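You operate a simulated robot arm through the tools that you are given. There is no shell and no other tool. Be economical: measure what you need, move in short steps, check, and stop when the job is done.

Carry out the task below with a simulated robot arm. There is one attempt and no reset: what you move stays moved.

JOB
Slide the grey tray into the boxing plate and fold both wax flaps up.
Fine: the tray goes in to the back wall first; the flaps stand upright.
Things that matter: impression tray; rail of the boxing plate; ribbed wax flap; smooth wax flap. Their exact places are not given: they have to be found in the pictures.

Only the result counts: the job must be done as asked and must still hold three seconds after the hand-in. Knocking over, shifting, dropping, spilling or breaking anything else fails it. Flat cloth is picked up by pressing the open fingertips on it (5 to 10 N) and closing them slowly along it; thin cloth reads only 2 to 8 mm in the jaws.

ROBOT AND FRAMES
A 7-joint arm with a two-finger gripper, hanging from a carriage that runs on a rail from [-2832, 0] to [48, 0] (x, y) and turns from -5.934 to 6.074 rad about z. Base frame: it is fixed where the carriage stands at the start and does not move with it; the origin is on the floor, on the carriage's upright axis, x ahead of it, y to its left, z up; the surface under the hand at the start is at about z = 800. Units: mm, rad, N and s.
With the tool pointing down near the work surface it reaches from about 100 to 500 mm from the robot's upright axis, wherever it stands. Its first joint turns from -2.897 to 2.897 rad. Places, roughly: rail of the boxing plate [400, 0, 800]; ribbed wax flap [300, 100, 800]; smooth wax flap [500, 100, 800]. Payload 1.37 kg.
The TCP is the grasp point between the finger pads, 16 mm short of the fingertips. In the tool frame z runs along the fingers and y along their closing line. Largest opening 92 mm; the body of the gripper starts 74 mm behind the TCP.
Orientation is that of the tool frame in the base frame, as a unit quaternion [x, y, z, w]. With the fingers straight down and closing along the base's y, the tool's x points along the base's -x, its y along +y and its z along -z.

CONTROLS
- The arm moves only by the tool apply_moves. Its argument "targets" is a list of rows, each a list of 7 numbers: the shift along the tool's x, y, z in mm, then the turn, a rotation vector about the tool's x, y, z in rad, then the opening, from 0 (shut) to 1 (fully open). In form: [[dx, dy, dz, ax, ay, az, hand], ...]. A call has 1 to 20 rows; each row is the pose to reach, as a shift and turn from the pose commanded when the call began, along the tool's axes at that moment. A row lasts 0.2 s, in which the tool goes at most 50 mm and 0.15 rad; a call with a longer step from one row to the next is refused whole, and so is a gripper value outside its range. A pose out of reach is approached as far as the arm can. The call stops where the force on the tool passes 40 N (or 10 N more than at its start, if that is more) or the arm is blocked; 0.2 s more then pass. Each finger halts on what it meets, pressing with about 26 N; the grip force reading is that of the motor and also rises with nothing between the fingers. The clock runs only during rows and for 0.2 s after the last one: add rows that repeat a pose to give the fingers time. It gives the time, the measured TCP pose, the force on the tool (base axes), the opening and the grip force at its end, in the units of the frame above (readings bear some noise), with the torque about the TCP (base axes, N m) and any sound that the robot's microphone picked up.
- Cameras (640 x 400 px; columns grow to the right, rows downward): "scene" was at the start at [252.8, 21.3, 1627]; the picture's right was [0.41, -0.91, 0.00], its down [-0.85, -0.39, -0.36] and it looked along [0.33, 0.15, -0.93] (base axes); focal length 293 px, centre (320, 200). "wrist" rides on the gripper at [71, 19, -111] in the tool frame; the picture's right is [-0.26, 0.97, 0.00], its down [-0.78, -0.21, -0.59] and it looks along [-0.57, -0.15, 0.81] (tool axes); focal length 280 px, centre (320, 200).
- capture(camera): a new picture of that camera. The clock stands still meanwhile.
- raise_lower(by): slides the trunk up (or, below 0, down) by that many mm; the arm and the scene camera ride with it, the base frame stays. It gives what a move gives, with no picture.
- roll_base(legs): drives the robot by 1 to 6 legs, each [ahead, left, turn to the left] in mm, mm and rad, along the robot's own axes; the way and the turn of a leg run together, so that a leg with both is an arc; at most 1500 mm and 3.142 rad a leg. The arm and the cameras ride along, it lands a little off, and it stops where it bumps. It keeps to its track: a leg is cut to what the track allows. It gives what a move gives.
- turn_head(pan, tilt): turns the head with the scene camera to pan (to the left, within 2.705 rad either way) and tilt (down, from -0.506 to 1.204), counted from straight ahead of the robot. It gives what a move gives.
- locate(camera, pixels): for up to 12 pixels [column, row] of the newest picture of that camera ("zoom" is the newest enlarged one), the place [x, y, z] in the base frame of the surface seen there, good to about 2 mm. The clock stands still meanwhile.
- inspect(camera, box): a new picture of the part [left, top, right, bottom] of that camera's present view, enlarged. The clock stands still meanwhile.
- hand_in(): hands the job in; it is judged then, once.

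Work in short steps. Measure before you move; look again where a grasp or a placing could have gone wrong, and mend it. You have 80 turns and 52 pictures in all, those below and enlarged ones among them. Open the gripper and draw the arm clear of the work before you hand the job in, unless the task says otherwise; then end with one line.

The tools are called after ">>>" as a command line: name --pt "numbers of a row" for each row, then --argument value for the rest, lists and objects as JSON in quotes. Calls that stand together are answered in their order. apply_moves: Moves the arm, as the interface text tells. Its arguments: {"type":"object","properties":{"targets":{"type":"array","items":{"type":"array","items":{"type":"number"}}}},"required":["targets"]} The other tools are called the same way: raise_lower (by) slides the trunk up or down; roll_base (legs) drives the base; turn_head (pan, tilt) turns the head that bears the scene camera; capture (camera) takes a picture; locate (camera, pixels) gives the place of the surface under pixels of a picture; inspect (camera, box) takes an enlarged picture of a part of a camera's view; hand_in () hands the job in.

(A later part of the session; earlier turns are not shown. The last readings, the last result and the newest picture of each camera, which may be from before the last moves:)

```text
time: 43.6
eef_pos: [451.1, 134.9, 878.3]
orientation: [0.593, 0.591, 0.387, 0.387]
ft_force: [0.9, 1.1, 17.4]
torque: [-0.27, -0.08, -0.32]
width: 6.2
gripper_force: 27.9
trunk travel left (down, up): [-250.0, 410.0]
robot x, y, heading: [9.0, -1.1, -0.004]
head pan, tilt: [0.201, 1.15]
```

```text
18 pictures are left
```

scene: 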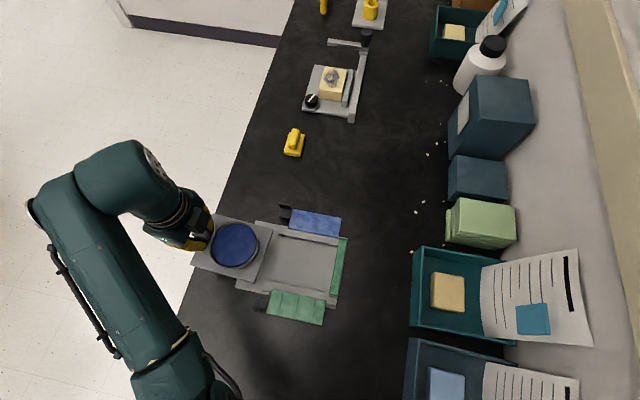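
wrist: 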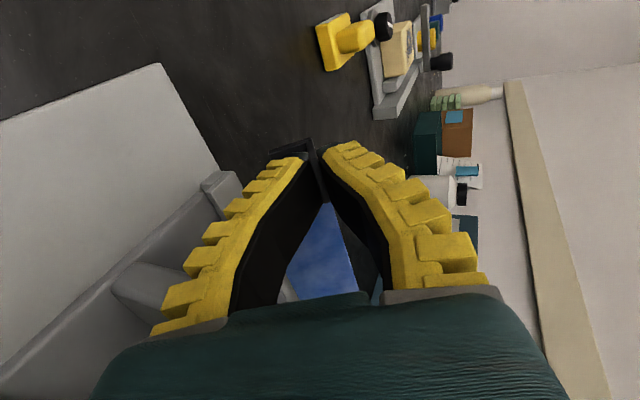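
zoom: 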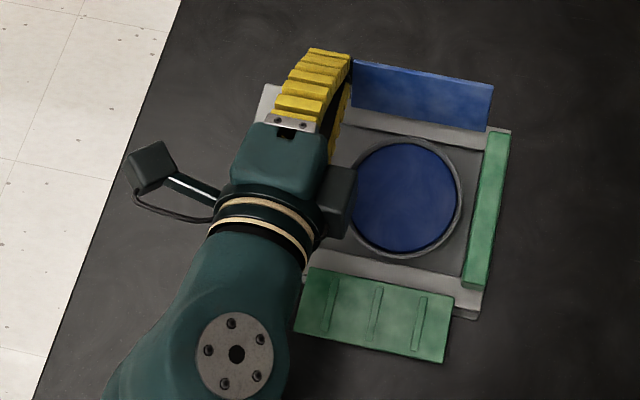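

The inner finger is close to the lug. I'll open slightly while keeping the inner finger in place, and slip off the fin sideways in +y, to see whether the flap stays.

>>> apply_moves --pt "0 1.5 0 0 0 0 0.09" --pt "0 3 0 0 0 0 0.13" --pt "0 3 0 0 0 0 0.13" --pt "10 3 0 0 0 0 0.13" --pt "22 3 0 0 0 0 0.13" --pt "36 3 0 0 0 0 0.13" --pt "50 3 -10 0 0 0 0.13" --pt "60 3 -20 0 0 0 0.13"

>>> inspect --camera "scene" --box '[188, 190, 364, 340]'

>>> locate --camera "zoom" --pixels '[[490, 85], [487, 120], [420, 75], [420, 105], [320, 165], [317, 187], [440, 90]]'

```text
time: 45.4
eef_pos: [434.2, 193.6, 884.2]
orientation: [0.594, 0.592, 0.384, 0.386]
ft_force: [0.5, 0.9, -0.6]
torque: [-0.02, 0.01, -0.01]
width: 16.6
gripper_force: 3.1
trunk travel left (down, up): [-250.0, 410.0]
robot x, y, heading: [10.6, 1.9, 0.001]
head pan, tilt: [0.201, 1.15]
```

```text
2.67 times, centred on (276, 265) of scene
```

zoom: 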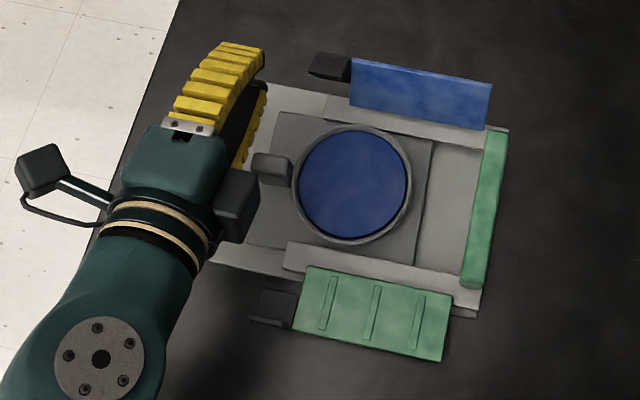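

```text
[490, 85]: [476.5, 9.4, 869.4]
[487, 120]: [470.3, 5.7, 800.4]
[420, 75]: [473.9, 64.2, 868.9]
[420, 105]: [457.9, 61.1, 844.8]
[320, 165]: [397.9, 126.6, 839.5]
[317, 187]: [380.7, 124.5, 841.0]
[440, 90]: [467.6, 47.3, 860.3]
```

The flap stays put at ~1 rad, but the inner finger had hooked the lug and dragged the tray back ~45 mm. I must push the tray back in before finishing the flaps. First bring the tool upright in front of the lug with the fingers closed.

>>> apply_moves --pt "5 -1 -10 0.12 0 0 0.1" --pt "10 -2 -22 0.25 0 0 0" --pt "15 -3 -34 0.39 0 0 0" --pt "21 -4.2 -48.5 0.53 0 0 0" --pt "21 -4.2 -48.5 0.67 0 0 0" --pt "21 -4.2 -48.5 0.81 0 0 0" --pt "21 -4.2 -48.5 0.95 0 0 0" --pt "21 -4.2 -48.5 1.08 0 0 0" --pt "21 -4.2 -48.5 1.15 0 0 0" --pt "21 -4.2 -48.5 1.15 0 0 0"

>>> inspect --camera "scene" --box '[188, 190, 364, 340]'

>>> locate --camera "zoom" --pixels '[[255, 160], [265, 157], [256, 175], [250, 235], [425, 200], [430, 150], [270, 140], [330, 60]]'

```text
time: 47.6
eef_pos: [387.0, 215.0, 903.7]
orientation: [0.709, 0.705, 0.001, 0.0]
ft_force: [0.5, 0.0, 0.3]
torque: [0.02, 0.02, -0.03]
width: 0.0
gripper_force: 25.5
trunk travel left (down, up): [-250.0, 410.0]
robot x, y, heading: [9.3, -2.7, -0.004]
head pan, tilt: [0.201, 1.15]
heard: snap
```

```text
2.67 times, centred on (276, 265) of scene
```

zoom: 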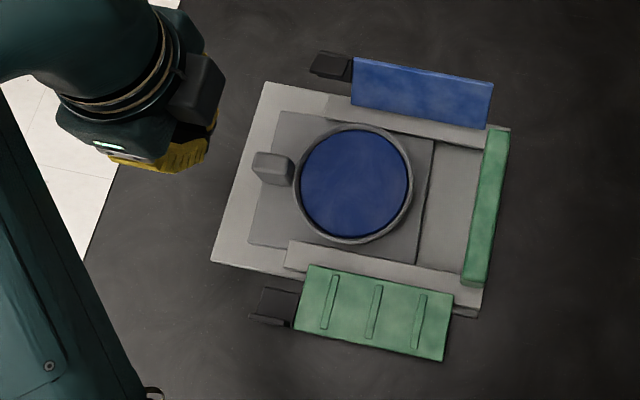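

```text
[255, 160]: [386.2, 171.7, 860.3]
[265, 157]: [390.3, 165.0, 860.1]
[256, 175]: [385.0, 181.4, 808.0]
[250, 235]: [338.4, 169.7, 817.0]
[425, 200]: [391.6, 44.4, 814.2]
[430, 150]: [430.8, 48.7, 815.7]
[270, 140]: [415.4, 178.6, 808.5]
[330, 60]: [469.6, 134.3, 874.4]
```

Lug's outer face is at y≈173; tool at y 215. Descend to z≈842 and push in −y to just short of final contact.

>>> apply_moves --pt "0 0 25 0 0 0 0" --pt "0 0 50 0 0 0 0" --pt "0 0 62 0 0 0 0" --pt "-12 0 62 0 0 0 0" --pt "-24 0 62 0 0 0 0" --pt "-34 0 62 0 0 0 0" --pt "-44 0 62 0 0 0 0" --pt "-54 0 62 0 0 0 0" --pt "-62 0 62 0 0 0 0" --pt "-68 0 62 0 0 0 0" --pt "-70 0 62 0 0 0 0"

```text
time: 50.0
eef_pos: [386.7, 153.0, 843.2]
orientation: [0.707, 0.707, 0.005, -0.001]
ft_force: [0.8, 25.1, 4.0]
torque: [0.08, 0.01, 0.01]
width: 6.1
gripper_force: 26.0
trunk travel left (down, up): [-250.0, 410.0]
robot x, y, heading: [9.9, 3.1, 0.0]
head pan, tilt: [0.201, 1.15]
```

Stopped at y 153 with 25 N and width 6 – the lug may have wedged between the fingers. Look.

>>> inspect --camera "scene" --box '[188, 190, 364, 340]'

>>> locate --camera "zoom" --pixels '[[455, 165], [460, 240], [300, 235], [444, 262], [400, 150]]'

```text
2.67 times, centred on (276, 265) of scene
```

zoom: 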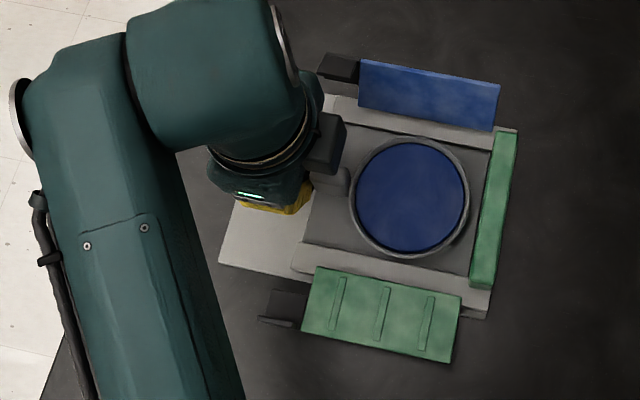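

```text
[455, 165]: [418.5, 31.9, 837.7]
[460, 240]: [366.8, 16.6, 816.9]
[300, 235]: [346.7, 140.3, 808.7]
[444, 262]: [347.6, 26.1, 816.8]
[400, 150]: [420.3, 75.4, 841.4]
```

The tray is seated again, though the whole plate slid ~6 mm in −y from the push. Open the fingers first so the lug is freed, then back off in +y and up.

>>> apply_moves --pt "7 0 0 0 0 0 0.1" --pt "7 0 0 0 0 0 0.3" --pt "7 0 0 0 0 0 0.4" --pt "7 0 0 0 0 0 0.4" --pt "7 0 -25 0 0 0 0.4" --pt "7 0 -50 0 0 0 0.4" --pt "60 0 -80 0 0 0 0.4"

```text
refused: row 7 steps farther than a row can; nothing moved
```

>>> apply_moves --pt "7 0 0 0 0 0 0.1" --pt "7 0 0 0 0 0 0.3" --pt "7 0 0 0 0 0 0.4" --pt "7 0 0 0 0 0 0.4" --pt "7 0 -25 0 0 0 0.4" --pt "7 0 -50 0 0 0 0.4" --pt "40 0 -70 0 0 0 0.4" --pt "70 0 -80 0 0 0 0.4"

>>> inspect --camera "scene" --box '[188, 190, 364, 340]'

>>> locate --camera "zoom" --pixels '[[310, 231], [330, 135], [346, 70], [325, 65], [480, 93], [430, 78], [430, 110], [480, 200], [476, 240], [263, 320], [222, 258], [326, 170]]'

```text
time: 51.8
eef_pos: [388.8, 217.7, 922.7]
orientation: [0.709, 0.705, 0.0, 0.0]
ft_force: [1.0, 0.5, 0.0]
torque: [0.04, -0.01, -0.02]
width: 40.1
gripper_force: 3.0
trunk travel left (down, up): [-250.0, 410.0]
robot x, y, heading: [8.9, 0.3, -0.001]
head pan, tilt: [0.201, 1.15]
```

```text
2.67 times, centred on (276, 265) of scene
```

zoom: 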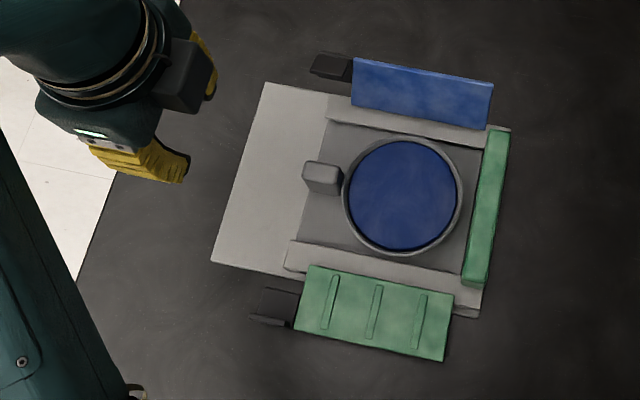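

```text
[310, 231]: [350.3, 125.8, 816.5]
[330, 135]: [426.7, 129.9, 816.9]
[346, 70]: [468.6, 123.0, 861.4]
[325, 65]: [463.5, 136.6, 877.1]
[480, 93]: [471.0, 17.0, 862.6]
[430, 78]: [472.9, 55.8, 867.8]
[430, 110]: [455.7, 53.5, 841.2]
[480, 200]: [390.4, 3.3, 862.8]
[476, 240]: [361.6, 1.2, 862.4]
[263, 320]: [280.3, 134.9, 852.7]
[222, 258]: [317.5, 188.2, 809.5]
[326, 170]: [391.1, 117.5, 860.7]
```

The plate is back where it was (the camera had merely swayed), and the tray is seated. Blue flap stands at ~1 rad; I'll straddle it from above with open fingers at y≈95 and close vertically to bring it upright.

>>> apply_moves --pt "-30 18 0 0 0 0 0.5" --pt "-62 37 0 0 0 0 0.6" --pt "-94 56 0 0 0 0 0.6" --pt "-122 74.5 0 0 0 0 0.6" --pt "-122 74.5 15 0 0 0 0.6" --pt "-122 74.5 35 0 0 0 0.6" --pt "-122 74.5 50 0 0 0 0.6" --pt "-122 74.5 54 0 0 0 0.6" --pt "-122 74.5 54 0 0 0 0.6"

>>> capture --camera "wrist"

```text
time: 53.8
eef_pos: [459.9, 91.8, 868.1]
orientation: [0.708, 0.706, 0.0, 0.0]
ft_force: [0.1, 0.4, -1.4]
torque: [0.0, 0.02, 0.03]
width: 58.2
gripper_force: 2.3
trunk travel left (down, up): [-250.0, 410.0]
robot x, y, heading: [11.4, 0.3, 0.001]
head pan, tilt: [0.201, 1.15]
```

```text
13 pictures are left
```

wrist: 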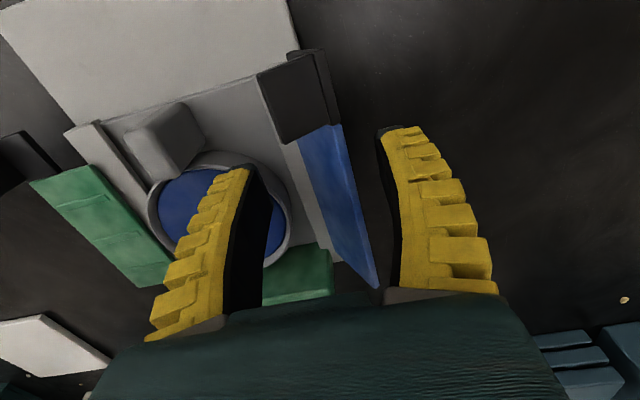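

The flap is between the fingers. Close slowly with the tool centred over the hinge (x≈455).

>>> apply_moves --pt "0 -2 0 0 0 0 0.5" --pt "0 -4 0 0 0 0 0.4" --pt "0 -5 0 0 0 0 0.3" --pt "0 -5 0 0 0 0 0.2" --pt "0 -5 0 0 0 0 0.1" --pt "0 -5 0 0 0 0 0.05" --pt "0 -5 0 0 0 0 0.05"

>>> capture --camera "wrist"

```text
time: 55.4
eef_pos: [457.6, 91.5, 867.5]
orientation: [0.709, 0.706, 0.001, 0.001]
ft_force: [0.1, -0.1, -0.2]
torque: [0.01, 0.02, 0.0]
width: 9.4
gripper_force: 3.6
trunk travel left (down, up): [-250.0, 410.0]
robot x, y, heading: [8.5, -0.7, 0.005]
head pan, tilt: [0.201, 1.15]
```

```text
12 pictures are left
```

wrist: 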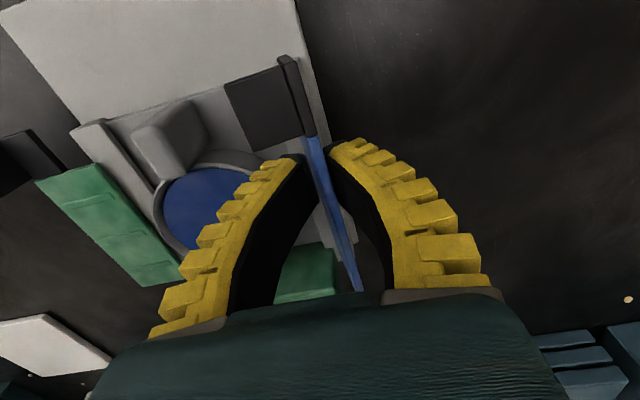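

Close fully, then measure the flap.

>>> apply_moves --pt "0 0 0 0 0 0 0" --pt "0 0 0 0 0 0 0" --pt "0 0 0 0 0 0 0"

>>> inspect --camera "scene" --box '[250, 190, 350, 250]'

>>> locate --camera "zoom" --pixels '[[580, 205], [580, 190], [570, 230], [565, 260], [565, 285], [560, 310], [500, 190], [495, 220], [495, 250], [490, 280]]'

```text
time: 56.2
eef_pos: [456.7, 92.4, 868.7]
orientation: [0.708, 0.706, 0.001, 0.002]
ft_force: [-0.9, -0.6, 8.4]
torque: [-0.14, 0.08, 0.11]
width: 5.9
gripper_force: 27.7
trunk travel left (down, up): [-250.0, 410.0]
robot x, y, heading: [10.3, 3.6, -0.001]
head pan, tilt: [0.201, 1.15]
```

```text
6.40 times, centred on (300, 220) of scene
```

zoom: 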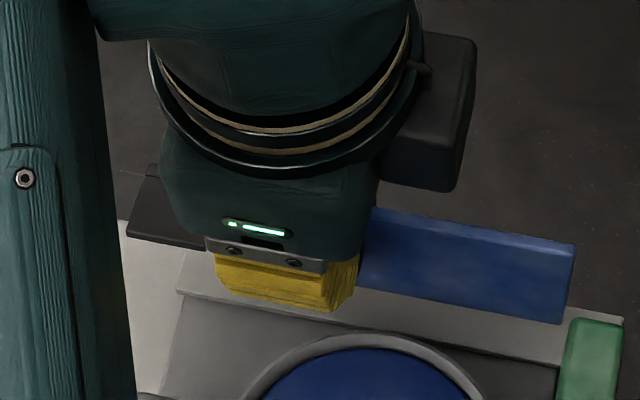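

```text
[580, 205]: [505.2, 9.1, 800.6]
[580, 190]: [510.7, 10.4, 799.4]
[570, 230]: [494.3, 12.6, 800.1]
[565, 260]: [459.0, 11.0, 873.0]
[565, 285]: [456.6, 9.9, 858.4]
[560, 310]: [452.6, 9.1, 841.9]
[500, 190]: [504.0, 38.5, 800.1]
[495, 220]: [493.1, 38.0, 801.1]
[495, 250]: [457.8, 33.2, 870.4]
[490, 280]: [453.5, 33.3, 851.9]
```

Inner face still leans ~0.2 rad outward (x 459 at top, 452.6 at z 842). Move the grip −7.5 mm in x and re-measure.

>>> apply_moves --pt "0 -2.5 0 0 0 0 0" --pt "0 -5 0 0 0 0 0" --pt "0 -7.5 0 0 0 0 0" --pt "0 -7.5 0 0 0 0 0"

>>> inspect --camera "scene" --box '[250, 190, 350, 250]'

>>> locate --camera "zoom" --pixels '[[565, 255], [560, 265], [565, 275], [565, 285], [560, 295], [560, 310], [495, 245], [495, 255], [490, 270], [490, 280], [490, 290]]'

```text
time: 57.2
eef_pos: [450.0, 92.1, 868.2]
orientation: [0.709, 0.706, 0.001, 0.0]
ft_force: [0.0, -2.1, 9.5]
torque: [0.25, 0.04, 0.05]
width: 5.9
gripper_force: 27.8
trunk travel left (down, up): [-250.0, 410.0]
robot x, y, heading: [10.9, -0.7, -0.001]
head pan, tilt: [0.201, 1.15]
```

```text
6.40 times, centred on (300, 220) of scene
```

zoom: 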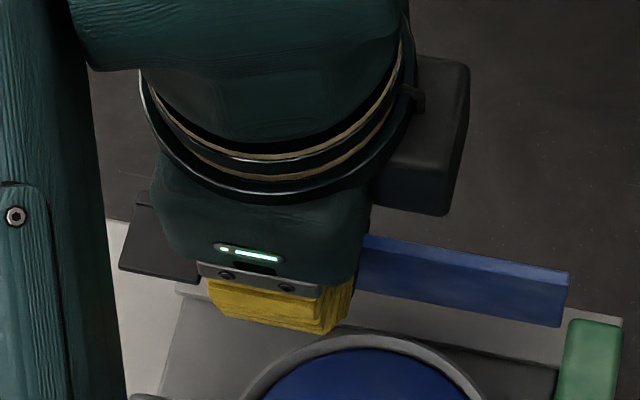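

```text
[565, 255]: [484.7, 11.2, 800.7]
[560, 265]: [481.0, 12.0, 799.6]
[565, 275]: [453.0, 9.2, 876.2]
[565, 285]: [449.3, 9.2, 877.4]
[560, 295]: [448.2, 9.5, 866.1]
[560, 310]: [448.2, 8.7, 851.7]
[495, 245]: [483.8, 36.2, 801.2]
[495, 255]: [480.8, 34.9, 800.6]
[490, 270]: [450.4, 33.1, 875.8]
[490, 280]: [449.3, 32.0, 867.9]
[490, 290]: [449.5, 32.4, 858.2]
```

The blue flap now stands vertical (inner face x 448–449 from z 851 to 868). Release, rise, and go above the green fin at [282.5, 133].

>>> apply_moves --pt "0 0 0 0 0 0 0.1" --pt "0 0 0 0 0 0 0.25" --pt "0 0 -2 0 0 0 0.3" --pt "0 0 -25 0 0 0 0.3" --pt "0 0 -50 0 0 0 0.3" --pt "0 0 -65 0 0 0 0.35" --pt "10 -40 -65 0 0 0 0.35" --pt "20 -85 -65 0 0 0 0.35" --pt "30 -130 -65 0 0 0 0.35" --pt "41 -167.5 -65 0 0 0 0.35" --pt "41 -167.5 -40 0 0 0 0.35" --pt "41 -167.5 -10 0 0 0 0.35" --pt "41 -167.5 -10 0 0 0 0.35"

>>> capture --camera "wrist"

```text
time: 60.0
eef_pos: [281.1, 134.4, 877.0]
orientation: [0.709, 0.705, 0.001, 0.001]
ft_force: [0.1, -0.6, -0.9]
torque: [0.0, 0.02, -0.01]
width: 35.7
gripper_force: 3.0
out of reach, approached as far as the arm can: row 8, 9, 10, 11
trunk travel left (down, up): [-250.0, 410.0]
robot x, y, heading: [7.6, -1.8, 0.001]
head pan, tilt: [0.201, 1.15]
```

```text
9 pictures are left
```

wrist: 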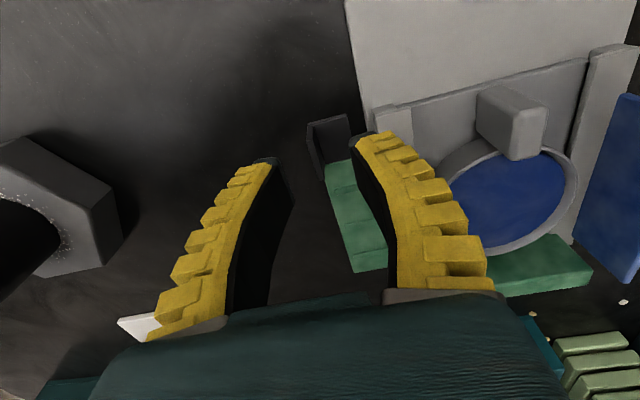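

Fin at (312,150) sits between the fingertips. Descend to z≈852 and close.

>>> apply_moves --pt "0 1.4 10 0 0 0 0.35" --pt "0 1.4 20 0 0 0 0.35" --pt "0 1.4 24.5 0 0 0 0.35" --pt "0 1.4 24.5 0 0 0 0.2" --pt "0 1.4 24.5 0 0 0 0.08" --pt "0 1.4 24.5 0 0 0 0" --pt "0 1.4 24.5 0 0 0 0" --pt "0 1.4 24.5 0 0 0 0"

```text
time: 61.8
eef_pos: [279.2, 132.5, 852.7]
orientation: [0.708, 0.706, 0.0, -0.001]
ft_force: [-15.7, -0.3, 8.3]
torque: [-0.29, 0.11, 0.05]
width: 6.2
gripper_force: 28.5
trunk travel left (down, up): [-250.0, 410.0]
robot x, y, heading: [9.0, 3.0, 0.001]
head pan, tilt: [0.201, 1.15]
```

Gripped (fin centre ≈280.5, so I subtract 2 mm). Rotate up about the hinge (≈x 325, z 828) to 0.85 rad.

>>> apply_moves --pt "0 -2 0 0 0 0 0" --pt "0 0.6 -4.3 0.1 0 0 0" --pt "0 3.6 -8.3 0.2 0 0 0" --pt "0 7.1 -11.9 0.3 0 0 0" --pt "0 10.8 -15.2 0.4 0 0 0" --pt "0 14.9 -18.2 0.5 0 0 0" --pt "0 19.2 -20.7 0.6 0 0 0" --pt "0 23.8 -22.7 0.7 0 0 0" --pt "0 28.6 -24.3 0.8 0 0 0" --pt "0 31 -24.9 0.85 0 0 0" --pt "0 31 -24.9 0.85 0 0 0"

>>> inspect --camera "scene" --box '[188, 190, 364, 340]'

>>> locate --camera "zoom" --pixels '[[440, 330], [445, 310], [380, 310], [380, 330], [450, 290], [345, 185], [320, 175], [480, 240], [430, 100], [430, 115]]'

```text
time: 62.7
eef_pos: [283.0, 134.3, 844.9]
orientation: [0.701, 0.7, -0.098, -0.092]
ft_force: [-25.3, -3.7, 19.1]
torque: [-0.57, -0.04, 0.03]
width: 6.0
gripper_force: 28.2
out of reach, approached as far as the arm can: row 3, 4
trunk travel left (down, up): [-250.0, 410.0]
robot x, y, heading: [10.2, -4.5, 0.001]
head pan, tilt: [0.201, 1.15]
stopped in row 4: the force on the tool passed its limit at 59 N (the readings are from after the stop); the commanded pose is now the measured one
```

```text
2.67 times, centred on (276, 265) of scene
```

zoom: 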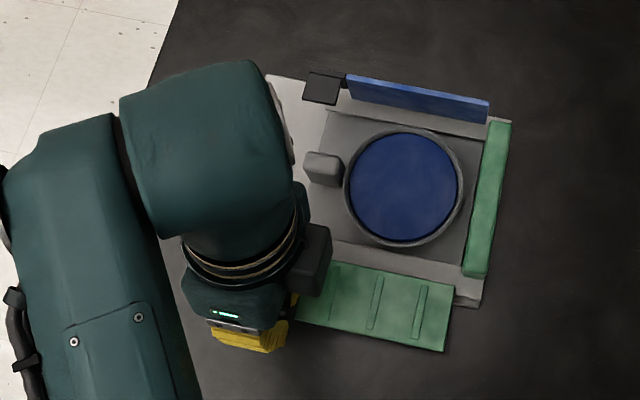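

```text
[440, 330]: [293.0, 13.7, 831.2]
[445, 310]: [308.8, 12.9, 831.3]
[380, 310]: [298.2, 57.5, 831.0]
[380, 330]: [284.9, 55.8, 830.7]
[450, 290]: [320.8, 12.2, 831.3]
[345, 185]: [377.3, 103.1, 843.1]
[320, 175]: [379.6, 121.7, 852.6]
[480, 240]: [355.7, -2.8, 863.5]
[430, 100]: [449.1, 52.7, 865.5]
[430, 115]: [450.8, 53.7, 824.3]
```

The pose was out of reach (too close to the carriage), so the flap didn't follow. Open, back off, and move over to the free apron area before rolling the carriage back ~150 mm.

>>> apply_moves --pt "0 0 0 0 0 0 0.15" --pt "0 0 0 0 0 0 0.35" --pt "0 0 -3 0 0 0 0.35" --pt "0 0 -14 -0.1 0 0 0.35" --pt "0 0 -26 -0.2 0 0 0.35" --pt "0 0 -36 -0.27 0 0 0.35" --pt "25 0 -36 -0.27 0 0 0.35" --pt "50 10 -36 -0.27 0 0 0.35" --pt "70 40 -40 -0.27 0 0 0.35" --pt "70 80 -45 -0.27 0 0 0.35" --pt "70 115 -50 -0.27 0 0 0.35"

>>> roll_base --legs '[[-150, 0, 0]]'

>>> inspect --camera "scene" --box '[220, 100, 400, 240]'

```text
time: 65.1
eef_pos: [413.6, 203.4, 866.8]
orientation: [0.708, 0.706, 0.002, 0.005]
ft_force: [0.5, -0.3, -0.5]
torque: [0.0, -0.03, 0.01]
width: 35.6
gripper_force: 2.2
trunk travel left (down, up): [-250.0, 410.0]
robot x, y, heading: [9.8, 2.3, 0.001]
head pan, tilt: [0.201, 1.15]
```

```text
time: 66.5
eef_pos: [264.1, 204.9, 866.9]
orientation: [0.706, 0.708, 0.002, 0.006]
ft_force: [-0.2, 0.6, 0.5]
torque: [-0.01, -0.01, 0.0]
width: 35.8
gripper_force: 2.3
trunk travel left (down, up): [-250.0, 410.0]
robot x, y, heading: [-137.9, -0.5, 0.001]
head pan, tilt: [0.201, 1.15]
```

```text
2.86 times, centred on (310, 170) of scene
```

zoom: 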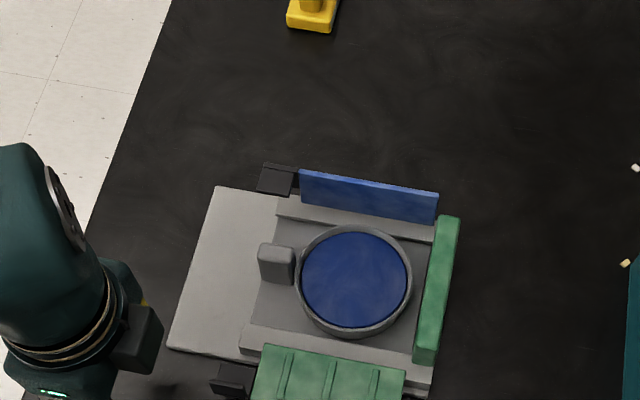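

>>> locate --camera "zoom" --pixels '[[400, 190], [400, 195], [395, 215], [320, 182], [318, 200], [440, 290], [235, 372], [255, 315], [330, 348], [262, 255], [245, 378], [180, 345]]'

```text
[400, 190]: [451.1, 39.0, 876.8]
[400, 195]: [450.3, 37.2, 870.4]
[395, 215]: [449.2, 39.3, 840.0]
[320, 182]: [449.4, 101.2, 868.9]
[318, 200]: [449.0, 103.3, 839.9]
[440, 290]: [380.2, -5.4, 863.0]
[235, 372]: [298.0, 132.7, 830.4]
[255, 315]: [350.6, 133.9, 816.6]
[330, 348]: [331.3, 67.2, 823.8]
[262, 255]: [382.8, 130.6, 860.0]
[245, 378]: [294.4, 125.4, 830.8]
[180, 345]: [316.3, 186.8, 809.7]
```

Blue flap is vertical, tray in. Now approach the green fin again (centre ≈[280.5, 133]) from the new carriage position, and grip.

>>> apply_moves --pt "0 0 -12 0 0 0 0.35" --pt "-24 5 -12 0 0 0 0.35" --pt "-48 11 -12 0 0 0 0.35" --pt "-72 16.4 -12 0 0 0 0.35" --pt "-72 16.4 0 0 0 0 0.35" --pt "-72 16.4 14.5 0 0 0 0.35" --pt "-72 16.4 14.5 0 0 0 0.35" --pt "-72 16.4 14.5 0 0 0 0.2" --pt "-72 16.4 14.5 0 0 0 0.08" --pt "-72 16.4 14.5 0 0 0 0" --pt "-72 16.4 14.5 0 0 0 0" --pt "-72 16.4 14.5 0 0 0 0"

```text
time: 69.1
eef_pos: [278.9, 133.4, 852.7]
orientation: [0.706, 0.708, 0.001, 0.006]
ft_force: [-9.1, -0.7, 9.2]
torque: [-0.23, 0.02, 0.02]
width: 6.0
gripper_force: 28.1
trunk travel left (down, up): [-250.0, 410.0]
robot x, y, heading: [-139.4, -1.0, -0.004]
head pan, tilt: [0.201, 1.15]
```

Gripped. Rotate up 0.4 rad and check.

>>> apply_moves --pt "0 -1 0 0 0 0 0" --pt "0 1.6 -4.3 0.1 0 0 0" --pt "0 4.6 -8.3 0.2 0 0 0" --pt "0 8.1 -11.9 0.3 0 0 0" --pt "0 11.8 -15.2 0.4 0 0 0" --pt "0 11.8 -15.2 0.4 0 0 0"

```text
time: 70.5
eef_pos: [291.3, 133.0, 865.7]
orientation: [0.694, 0.694, -0.139, -0.137]
ft_force: [-9.2, 0.3, 8.3]
torque: [-0.22, 0.06, 0.08]
width: 6.1
gripper_force: 28.1
trunk travel left (down, up): [-250.0, 410.0]
robot x, y, heading: [-136.3, -5.1, 0.004]
head pan, tilt: [0.201, 1.15]
```

Following with small forces. Continue 0.45 rad more (total 0.85).

>>> apply_moves --pt "0 2.6 -4.3 0.1 0 0 0" --pt "0 5.6 -8.3 0.2 0 0 0" --pt "0 9.1 -11.9 0.3 0 0 0" --pt "0 12.8 -15.2 0.4 0 0 0" --pt "0 14.8 -16.8 0.45 0 0 0" --pt "0 14.8 -16.8 0.45 0 0 0"

>>> capture --camera "wrist"

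>>> locate --camera "wrist" --pixels '[[325, 220], [315, 270], [340, 270], [400, 240], [430, 200], [450, 250]]'

```text
time: 71.9
eef_pos: [267.6, 119.7, 897.5]
orientation: [0.654, 0.652, -0.274, -0.271]
ft_force: [0.0, 0.2, -0.5]
torque: [0.02, 0.02, 0.03]
width: 0.0
gripper_force: 27.3
out of reach, approached as far as the arm can: row 3, 4, 5, 6
trunk travel left (down, up): [-250.0, 410.0]
robot x, y, heading: [-136.6, -0.2, 0.001]
head pan, tilt: [0.201, 1.15]
```

```text
6 pictures are left
```

wrist: 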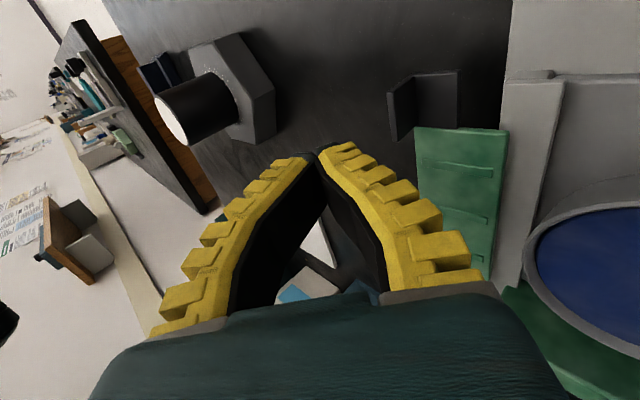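

```text
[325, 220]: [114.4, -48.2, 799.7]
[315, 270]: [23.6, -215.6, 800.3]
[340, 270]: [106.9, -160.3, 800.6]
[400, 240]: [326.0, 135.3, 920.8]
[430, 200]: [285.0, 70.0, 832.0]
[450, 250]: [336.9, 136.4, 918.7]
```

The wrist can't tilt that way here: the fin slipped out and the green flap is flat again (z 832). New approach: come from the robot side, tool tilted with fingertips pointing inward under/over the flap's outer edge, and swing up to vertical. First go to a via pose at about [225, 45, 900].

>>> apply_moves --pt "-6 -3 2 -0.14 0 0 0.1" --pt "-12 -6 5 -0.28 0 0 0.3" --pt "-18 -9 8 -0.42 0 0 0.3" --pt "-24 -12 11 -0.56 0 0 0.3" --pt "-30 -15 14 -0.7 0 0 0.3" --pt "-36 -18 17 -0.84 0 0 0.3" --pt "-42 -21 20 -0.98 0 0 0.3" --pt "-48 -24 23 -1.12 0 0 0.3" --pt "-54 -27 26 -1.26 0 0 0.3" --pt "-60 -29 28 -1.4 0 0 0.3" --pt "-68 -31 28.7 -1.54 0 0 0.3" --pt "-74.7 -31.6 28.7 -1.68 0 0 0.3" --pt "-74.7 -31.6 28.7 -1.695 0 0 0.3"

```text
time: 73.7
eef_pos: [487.6, 120.7, 1082.1]
orientation: [0.702, 0.704, 0.064, 0.094]
ft_force: [0.5, 1.0, -0.4]
torque: [0.04, -0.05, -0.01]
width: 31.5
gripper_force: 2.7
out of reach, approached as far as the arm can: row 1, 2, 3, 4, 5, 6, 7, 8, 9
trunk travel left (down, up): [-250.0, 410.0]
robot x, y, heading: [-137.7, 0.2, 0.002]
head pan, tilt: [0.201, 1.15]
stopped in row 9: the arm was blocked; the commanded pose is now the measured one
```

The arm reconfigured and stopped high and clear at [488, 121, 1082]. Roll the carriage back a further 120 mm for more room, then head to the via pose with the proper tilt.

>>> roll_base --legs '[[-120, 0, 0]]'

```text
time: 75.0
eef_pos: [372.0, 117.6, 1080.0]
orientation: [0.704, 0.702, 0.06, 0.092]
ft_force: [-0.3, 0.2, 1.1]
torque: [-0.01, 0.06, 0.02]
width: 31.6
gripper_force: 2.7
trunk travel left (down, up): [-250.0, 410.0]
robot x, y, heading: [-250.3, 2.1, -0.004]
head pan, tilt: [0.201, 1.15]
```

Now move to the via pose [225, 45, 900] with tilt 0.9.

>>> apply_moves --pt "-7 -20 16 -0.05 0.01 0 0.3" --pt "-14 -40 32 -0.12 0.02 0 0.3" --pt "-21 -60 48 -0.2 0.03 0 0.3" --pt "-28 -80 64 -0.28 0.044 0 0.3" --pt "-35 -100 80 -0.36 0.044 0 0.3" --pt "-42 -120 96 -0.44 0.044 0 0.3" --pt "-50 -141 112 -0.52 0.044 0 0.3" --pt "-58 -163 130 -0.6 0.044 0 0.3" --pt "-64.9 -183.5 146.3 -0.68 0.044 0 0.3" --pt "-64.9 -183.5 146.3 -0.68 0.044 0 0.3"

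```text
time: 76.0
eef_pos: [402.7, 116.0, 1083.2]
orientation: [0.683, 0.709, 0.109, 0.138]
ft_force: [0.3, 0.1, 0.8]
torque: [0.01, 0.01, -0.03]
width: 31.5
gripper_force: 3.2
out of reach, approached as far as the arm can: row 1, 2, 3, 4, 5
trunk travel left (down, up): [-250.0, 410.0]
robot x, y, heading: [-254.5, -2.3, -0.004]
head pan, tilt: [0.201, 1.15]
stopped in row 5: the arm was blocked; the commanded pose is now the measured one
```

The arm is in an awkward configuration. Try a simple move: straighten the tool to vertical while descending 80 mm.

>>> apply_moves --pt "1 -7 19 0.09 0 0 0.3" --pt "2 -14 37 0.18 0 0 0.3" --pt "3 -20 56 0.27 0.02 0 0.3" --pt "3.8 -27.4 75 0.35 0.04 0 0.3" --pt "3.8 -27.4 75 0.35 0.04 0 0.3"

>>> capture --camera "scene"

```text
time: 77.2
eef_pos: [344.1, 102.9, 1006.0]
orientation: [0.694, 0.72, -0.002, 0.002]
ft_force: [1.3, -0.2, 1.1]
torque: [0.01, 0.01, 0.01]
width: 31.3
gripper_force: 2.9
out of reach, approached as far as the arm can: row 1, 2, 3, 4, 5
trunk travel left (down, up): [-250.0, 410.0]
robot x, y, heading: [-253.3, 2.2, 0.002]
head pan, tilt: [0.201, 1.15]
```

```text
5 pictures are left
```

scene: 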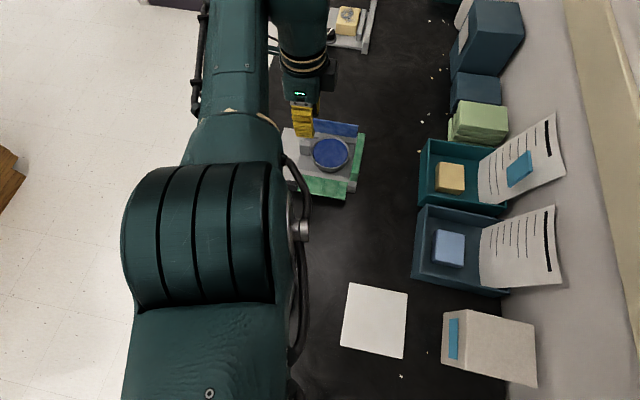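

Upright again. Descend to z≈925, then move vertically-oriented to [225, 45] first, tilting afterwards.

>>> apply_moves --pt "0 0 25 0 0 0 0.3" --pt "0 0 50 0 0 0.02 0.3" --pt "0 0 78 0 0 0.037 0.3" --pt "-10 -25 78 0 0 0.037 0.3" --pt "-22 -50 78 0 0 0.037 0.3" --pt "-34 -75 78 0 0 0.037 0.3" --pt "-45 -100 78 0 0 0.037 0.3" --pt "-53.6 -121 78 0 0 0.037 0.3" --pt "-53.6 -121 78 0 0 0.037 0.3"

```text
time: 79.2
eef_pos: [334.5, 64.2, 916.7]
orientation: [0.708, 0.706, -0.003, 0.002]
ft_force: [-0.4, 0.5, 0.5]
torque: [-0.02, 0.03, -0.03]
width: 31.6
gripper_force: 2.9
out of reach, approached as far as the arm can: row 4, 5, 6, 7, 8, 9
trunk travel left (down, up): [-250.0, 410.0]
robot x, y, heading: [-255.0, 3.2, -0.001]
head pan, tilt: [0.201, 1.15]
```

The arm seems wound up near a wrist limit in this yaw. Rotate the tool back to the original yaw (closing along y) in place.

>>> apply_moves --pt "0 0 0 0 0 -0.14 0.2" --pt "0 0 0 0 0 -0.28 0.1" --pt "0 0 0 0 0 -0.42 0" --pt "0 0 0 0 0 -0.56 0" --pt "0 0 0 0 0 -0.7 0" --pt "0 0 0 0 0 -0.84 0" --pt "0 0 0 0 0 -0.98 0" --pt "0 0 0 0 0 -1.12 0" --pt "0 0 0 0 0 -1.26 0" --pt "0 0 0 0 0 -1.4 0" --pt "0 0 0 0 0 -1.5 0" --pt "0 0 0 0 0 -1.571 0"

```text
time: 81.8
eef_pos: [336.2, 64.6, 917.3]
orientation: [-0.001, 1.0, -0.003, 0.0]
ft_force: [0.3, 0.3, -0.4]
torque: [-0.01, 0.0, 0.01]
width: 0.1
gripper_force: 25.5
trunk travel left (down, up): [-250.0, 410.0]
robot x, y, heading: [-253.3, -0.4, -0.003]
head pan, tilt: [0.201, 1.15]
```

Now move back in −x to [225, 55] in this yaw.

>>> apply_moves --pt "28 -3 0 0 0 0 0" --pt "56 -6 0 0 0 0 0" --pt "84 -10 0 0 0 0 0" --pt "111 -10 0 0 0 0 0" --pt "111 -10 0 0 0 0 0"

```text
time: 83.0
eef_pos: [334.6, 66.1, 916.4]
orientation: [0.0, 1.0, -0.002, 0.0]
ft_force: [-0.6, -0.5, 0.4]
torque: [-0.01, 0.0, 0.02]
width: 0.0
gripper_force: 25.9
out of reach, approached as far as the arm can: row 1, 2, 3, 4, 5
trunk travel left (down, up): [-250.0, 410.0]
robot x, y, heading: [-255.0, -0.3, -0.003]
head pan, tilt: [0.201, 1.15]
```

Still locked against a joint limit from the lowered trunk. Raise the trunk back 200 mm, where near work was reachable, and then descend.

>>> raise_lower --by 200

>>> apply_moves --pt "0 0 30 0 0 0 0" --pt "0 0 60 0 0 0 0" --pt "0 0 90 0 0 0 0" --pt "0 0 120 0 0 0 0" --pt "30 0 150 0 0 0 0" --pt "65 0 170 0 0 0 0" --pt "100 0 190 0 0 0 0" --pt "100 0 190 0 0 0 0"

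```text
time: 85.2
eef_pos: [335.1, 66.7, 1117.5]
orientation: [-0.001, 1.0, -0.002, 0.0]
ft_force: [0.5, -0.2, 0.2]
torque: [0.02, 0.01, 0.02]
width: 0.0
gripper_force: 26.1
trunk travel left (down, up): [-450.0, 210.0]
robot x, y, heading: [-253.1, 2.2, 0.004]
head pan, tilt: [0.201, 1.15]
```

```text
time: 87.0
eef_pos: [268.4, 69.6, 906.2]
orientation: [0.0, 1.0, -0.002, 0.0]
ft_force: [0.5, 0.1, 1.4]
torque: [-0.04, 0.01, 0.03]
width: 0.0
gripper_force: 25.5
out of reach, approached as far as the arm can: row 3, 4, 6, 7, 8
trunk travel left (down, up): [-450.0, 210.0]
robot x, y, heading: [-254.9, -0.1, 0.0]
head pan, tilt: [0.201, 1.15]
```

Good, it moves now. Continue to x≈215 at this height.

>>> apply_moves --pt "20 -4 0 0 0 0 0" --pt "40 -8 0 0 0 0 0" --pt "55 -10 0 0 0 0 0" --pt "55 -10 0 0 0 0 0"

```text
time: 88.0
eef_pos: [256.4, 66.4, 886.5]
orientation: [0.0, 1.0, -0.002, -0.001]
ft_force: [-0.6, 0.2, -0.1]
torque: [0.02, 0.04, -0.02]
width: 0.0
gripper_force: 26.2
out of reach, approached as far as the arm can: row 1, 2, 3, 4
trunk travel left (down, up): [-450.0, 210.0]
robot x, y, heading: [-253.1, 1.6, 0.001]
head pan, tilt: [0.201, 1.15]
```

Test how the tilt (fingers pointing away from the robot) is reachable from here, staying clear of the flap.

>>> apply_moves --pt "5 -3 0 0 -0.12 0 0" --pt "10 -6 0 0 -0.24 0 0" --pt "15 -9 0 0 -0.36 0 0" --pt "20 -10 0 0 -0.48 0 0" --pt "25 -10 0 0 -0.6 0 0" --pt "25 -10 0 0 -0.6 0 0"

```text
time: 88.9
eef_pos: [310.6, 62.8, 845.2]
orientation: [-0.001, 0.977, -0.003, 0.215]
ft_force: [-6.0, -0.7, 15.1]
torque: [-0.03, 0.06, 0.03]
width: 6.0
gripper_force: 28.3
out of reach, approached as far as the arm can: row 1, 2, 3, 4
trunk travel left (down, up): [-450.0, 210.0]
robot x, y, heading: [-251.3, 1.7, -0.002]
head pan, tilt: [0.201, 1.15]
stopped in row 4: the force on the tool passed its limit at 103 N (the readings are from after the stop); the commanded pose is now the measured one
```

Contact of 103 N on the flap – stop and look.

>>> capture --camera "wrist"

```text
4 pictures are left
```

wrist: 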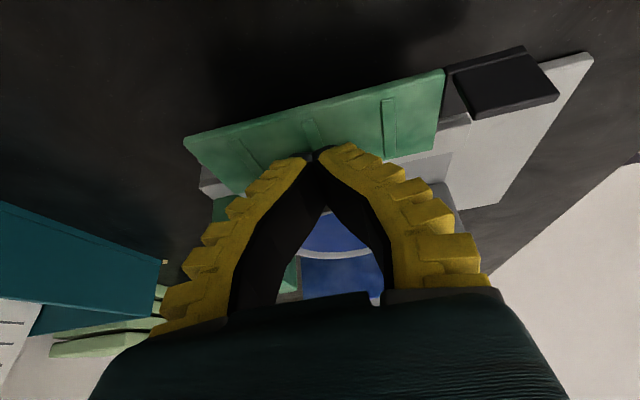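

>>> locate --camera "wrist" --pixels '[[200, 140], [420, 85], [400, 145], [260, 170], [350, 110], [530, 55], [500, 85], [340, 255], [560, 70], [330, 275], [205, 185]]'

```text
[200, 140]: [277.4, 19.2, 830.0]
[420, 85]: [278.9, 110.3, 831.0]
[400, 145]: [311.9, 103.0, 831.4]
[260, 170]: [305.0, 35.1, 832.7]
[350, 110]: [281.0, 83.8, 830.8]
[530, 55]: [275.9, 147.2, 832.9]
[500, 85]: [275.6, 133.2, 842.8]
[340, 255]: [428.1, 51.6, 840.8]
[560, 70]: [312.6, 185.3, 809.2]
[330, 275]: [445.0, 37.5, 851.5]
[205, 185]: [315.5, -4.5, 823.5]
```

The flap is still flat (z 831) and the fingertips just caught on a rib. The constant ~592 mm radius of my positions suggests the arm is locked fully stretched. Open slightly, lift by trunk, then pull inward radially with large steps.

>>> apply_moves --pt "0 0 0 0 0 0 0.1" --pt "0 0 0 0 0 0 0.2" --pt "0 0 0 0 0 0 0.2"

>>> raise_lower --by 100

>>> apply_moves --pt "0 0 -45 0 0 0 0.1" --pt "0 0 -90 0 0 0 0" --pt "0 0 -135 0 0 0 0" --pt "0 0 -180 0 0 0 0"

```text
time: 89.7
eef_pos: [311.7, 63.3, 846.1]
orientation: [-0.001, 0.976, -0.003, 0.216]
ft_force: [-5.5, -0.4, 24.5]
torque: [0.0, 0.29, 0.0]
width: 15.5
gripper_force: 0.1
trunk travel left (down, up): [-450.0, 210.0]
robot x, y, heading: [-256.3, -1.9, -0.003]
head pan, tilt: [0.201, 1.15]
```

```text
time: 91.0
eef_pos: [309.9, 61.4, 942.8]
orientation: [-0.001, 0.977, -0.004, 0.214]
ft_force: [-0.6, 0.7, 0.1]
torque: [0.01, -0.01, -0.01]
width: 22.7
gripper_force: 2.9
trunk travel left (down, up): [-550.0, 110.0]
robot x, y, heading: [-255.8, 0.9, -0.002]
head pan, tilt: [0.201, 1.15]
```

```text
time: 92.0
eef_pos: [350.9, 76.8, 1010.1]
orientation: [0.0, 0.977, -0.004, 0.212]
ft_force: [0.1, -0.3, -0.1]
torque: [0.03, -0.01, 0.0]
width: 0.2
gripper_force: 26.0
out of reach, approached as far as the arm can: row 1, 2, 3, 4
trunk travel left (down, up): [-550.0, 110.0]
robot x, y, heading: [-256.1, -1.1, -0.004]
head pan, tilt: [0.201, 1.15]
```

Test whether it's a minimum- or maximum-distance lock: command a radial outward move of 60 mm.

>>> apply_moves --pt "-13 0 15 0 0 0 0" --pt "-26 0 30 0 0 0 0" --pt "-39.5 0 45 0 0 0 0" --pt "-39.5 0 45 0 0 0 0"

```text
time: 93.0
eef_pos: [363.1, 74.4, 1004.7]
orientation: [-0.001, 0.977, -0.004, 0.213]
ft_force: [0.6, 0.4, -0.3]
torque: [-0.03, 0.0, -0.02]
width: 0.0
gripper_force: 26.0
out of reach, approached as far as the arm can: row 1, 2, 3, 4
trunk travel left (down, up): [-550.0, 110.0]
robot x, y, heading: [-255.0, 1.3, -0.002]
head pan, tilt: [0.201, 1.15]
```

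It's a maximum-reach lock, with the elbow probably just past straight. Having pushed outward to the true maximum, try pulling inward radially again.

>>> apply_moves --pt "-33 0 37 0 0 0 0" --pt "-66 0 74 0 0 0 0" --pt "-50 0 40 0 0 0 0" --pt "-20 0 10 0 0 0 0" --pt "13 0 -20 0 0 0 0" --pt "46 0 -57 0 0 0 0" --pt "79 0 -94 0 0 0 0"

```text
time: 94.6
eef_pos: [347.9, 91.7, 1011.6]
orientation: [-0.001, 0.977, -0.003, 0.214]
ft_force: [-0.2, 0.3, -0.1]
torque: [0.01, 0.01, 0.02]
width: 0.0
gripper_force: 25.8
out of reach, approached as far as the arm can: row 1, 2, 3, 4, 5, 6, 7
trunk travel left (down, up): [-550.0, 110.0]
robot x, y, heading: [-253.1, -0.4, -0.001]
head pan, tilt: [0.201, 1.15]
```

The arm is stretched but can still move tangentially, and the carriage/trunk give me x and z. I'll tilt the tool further (fingers pointing outward, ~1.0 rad) up here and shift to y≈65.

>>> apply_moves --pt "0 -5 0 0 -0.1 0 0" --pt "0 -10 0 0 -0.2 0 0" --pt "0 -15 0 0 -0.3 0 0" --pt "0 -20 0 0 -0.4 0 0" --pt "0 -26 0 0 -0.5 0 0" --pt "0 -26 0 0 -0.58 0 0" --pt "0 -26 0 0 -0.58 0 0"

```text
time: 96.2
eef_pos: [370.5, 88.6, 982.8]
orientation: [0.0, 0.875, -0.006, 0.484]
ft_force: [-0.4, 0.4, 0.3]
torque: [-0.02, -0.01, -0.03]
width: 0.4
gripper_force: 26.3
out of reach, approached as far as the arm can: row 1, 2, 3, 4, 5, 6, 7
trunk travel left (down, up): [-550.0, 110.0]
robot x, y, heading: [-253.4, -0.4, -0.003]
head pan, tilt: [0.201, 1.15]
```

Better idea: push the green fin (x≈277, z 831–852, y 120–147) from outside in +x – it levers the flap up – using a lightly tilted finger. Return the tilt to ~0.43 rad and move to y≈133 up here first.

>>> apply_moves --pt "0 6 0 0 0.1 0 0" --pt "0 12 0 0 0.2 0 0" --pt "0 18 0 0 0.3 0 0" --pt "0 24 0 0 0.4 0 0" --pt "0 32 0 0 0.5 0 0" --pt "0 40 0 0 0.6 0 0" --pt "0 45 0 0 0.6 0 0"

```text
time: 97.8
eef_pos: [343.0, 128.5, 994.6]
orientation: [0.0, 0.977, -0.006, 0.211]
ft_force: [0.4, 0.7, -0.5]
torque: [0.03, -0.05, -0.03]
width: 0.1
gripper_force: 26.1
out of reach, approached as far as the arm can: row 3, 4, 5, 6, 7
trunk travel left (down, up): [-550.0, 110.0]
robot x, y, heading: [-253.4, -1.1, 0.001]
head pan, tilt: [0.201, 1.15]
```

TCP at [343, 128.5, 995]. Roll back 97 mm, then lower the trunk by 125 and check.

>>> roll_base --legs '[[-97, 0, 0]]'

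>>> raise_lower --by -125

```text
time: 99.0
eef_pos: [251.6, 129.4, 995.9]
orientation: [0.0, 0.977, -0.005, 0.212]
ft_force: [-0.3, -0.9, -0.2]
torque: [0.01, -0.01, 0.02]
width: 0.2
gripper_force: 26.6
trunk travel left (down, up): [-550.0, 110.0]
robot x, y, heading: [-347.2, 3.0, -0.002]
head pan, tilt: [0.201, 1.15]
```

```text
time: 100.5
eef_pos: [250.6, 129.8, 869.5]
orientation: [0.0, 0.977, -0.005, 0.213]
ft_force: [-0.2, 0.1, 0.8]
torque: [0.01, -0.01, 0.01]
width: 0.0
gripper_force: 25.9
trunk travel left (down, up): [-425.0, 235.0]
robot x, y, heading: [-350.6, -1.9, 0.003]
head pan, tilt: [0.201, 1.15]
```

Lower 16 mm so the finger corner meets the fin's upper part, then roll ahead 18 mm to push.

>>> raise_lower --by -16

>>> roll_base --legs '[[18, 0, 0]]'

>>> inspect --camera "wrist" --box '[160, 0, 640, 300]'

```text
time: 101.1
eef_pos: [251.3, 130.0, 853.5]
orientation: [-0.001, 0.977, -0.005, 0.212]
ft_force: [0.4, 0.3, 0.4]
torque: [0.0, 0.0, -0.01]
width: 0.0
gripper_force: 26.0
trunk travel left (down, up): [-409.0, 251.0]
robot x, y, heading: [-348.8, -3.1, 0.002]
head pan, tilt: [0.201, 1.15]
```

```text
time: 101.9
eef_pos: [262.3, 128.9, 851.1]
orientation: [0.0, 0.978, -0.007, 0.209]
ft_force: [-25.1, 0.1, 10.4]
torque: [-0.06, -0.07, 0.1]
width: 6.0
gripper_force: 27.9
trunk travel left (down, up): [-409.0, 251.0]
robot x, y, heading: [-331.1, 2.0, 0.001]
head pan, tilt: [0.201, 1.15]
```

```text
1.33 times, centred on (400, 150) of wrist
```

zoom: 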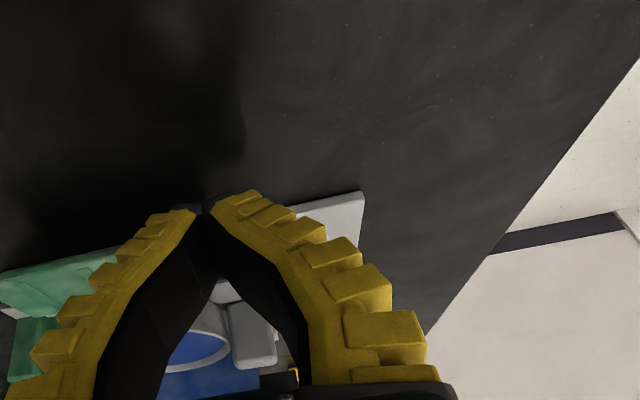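

Contact with −25 N in x. See whether the flap has started to rise.

>>> locate --camera "zoom" --pixels '[[20, 300], [50, 275], [100, 262], [60, 290], [40, 340], [345, 210], [210, 205]]'

```text
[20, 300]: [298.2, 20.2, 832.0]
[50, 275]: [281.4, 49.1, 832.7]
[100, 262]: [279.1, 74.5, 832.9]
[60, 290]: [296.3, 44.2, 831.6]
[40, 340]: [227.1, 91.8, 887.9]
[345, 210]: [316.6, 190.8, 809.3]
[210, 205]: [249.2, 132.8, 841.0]
```

Flap has barely begun. With the finger pressed on the fin, raise the trunk 8 mm so friction and lever lift it, and check readings.

>>> raise_lower --by 8

>>> locate --camera "zoom" --pixels '[[50, 275]]'

```text
time: 102.5
eef_pos: [267.3, 129.5, 859.2]
orientation: [0.0, 0.978, -0.006, 0.21]
ft_force: [-2.8, 0.7, 2.4]
torque: [0.07, -0.03, 0.0]
width: 6.0
gripper_force: 28.4
trunk travel left (down, up): [-417.0, 243.0]
robot x, y, heading: [-327.9, 1.5, 0.003]
head pan, tilt: [0.201, 1.15]
```

```text
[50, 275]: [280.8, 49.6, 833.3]
```

Force dropped and the finger moved in x past the fin's old place, so the flap likely tilted. Continue: raise 6, roll 10, and check by picture.

>>> raise_lower --by 6

>>> roll_base --legs '[[10, 0, 0]]'

>>> capture --camera "scene"

```text
time: 103.0
eef_pos: [267.4, 129.1, 866.2]
orientation: [-0.001, 0.978, -0.006, 0.211]
ft_force: [0.8, 0.0, -0.4]
torque: [-0.02, -0.01, 0.0]
width: 0.1
gripper_force: 27.5
trunk travel left (down, up): [-423.0, 237.0]
robot x, y, heading: [-330.9, -2.1, 0.0]
head pan, tilt: [0.201, 1.15]
```

```text
time: 103.9
eef_pos: [265.9, 128.8, 863.1]
orientation: [-0.001, 0.979, -0.009, 0.202]
ft_force: [-18.2, -0.1, 13.2]
torque: [0.0, -0.16, 0.01]
width: 5.9
gripper_force: 27.3
trunk travel left (down, up): [-423.0, 237.0]
robot x, y, heading: [-321.6, 1.5, 0.002]
head pan, tilt: [0.201, 1.15]
stopped in leg 1: the force on the tool passed its limit at 46 N (the readings are from after the stop); the commanded pose is now the measured one
```

```text
2 pictures are left
5 turns are left
```

scene: 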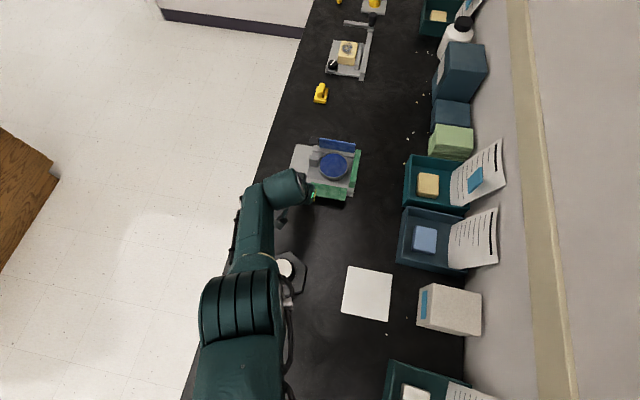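

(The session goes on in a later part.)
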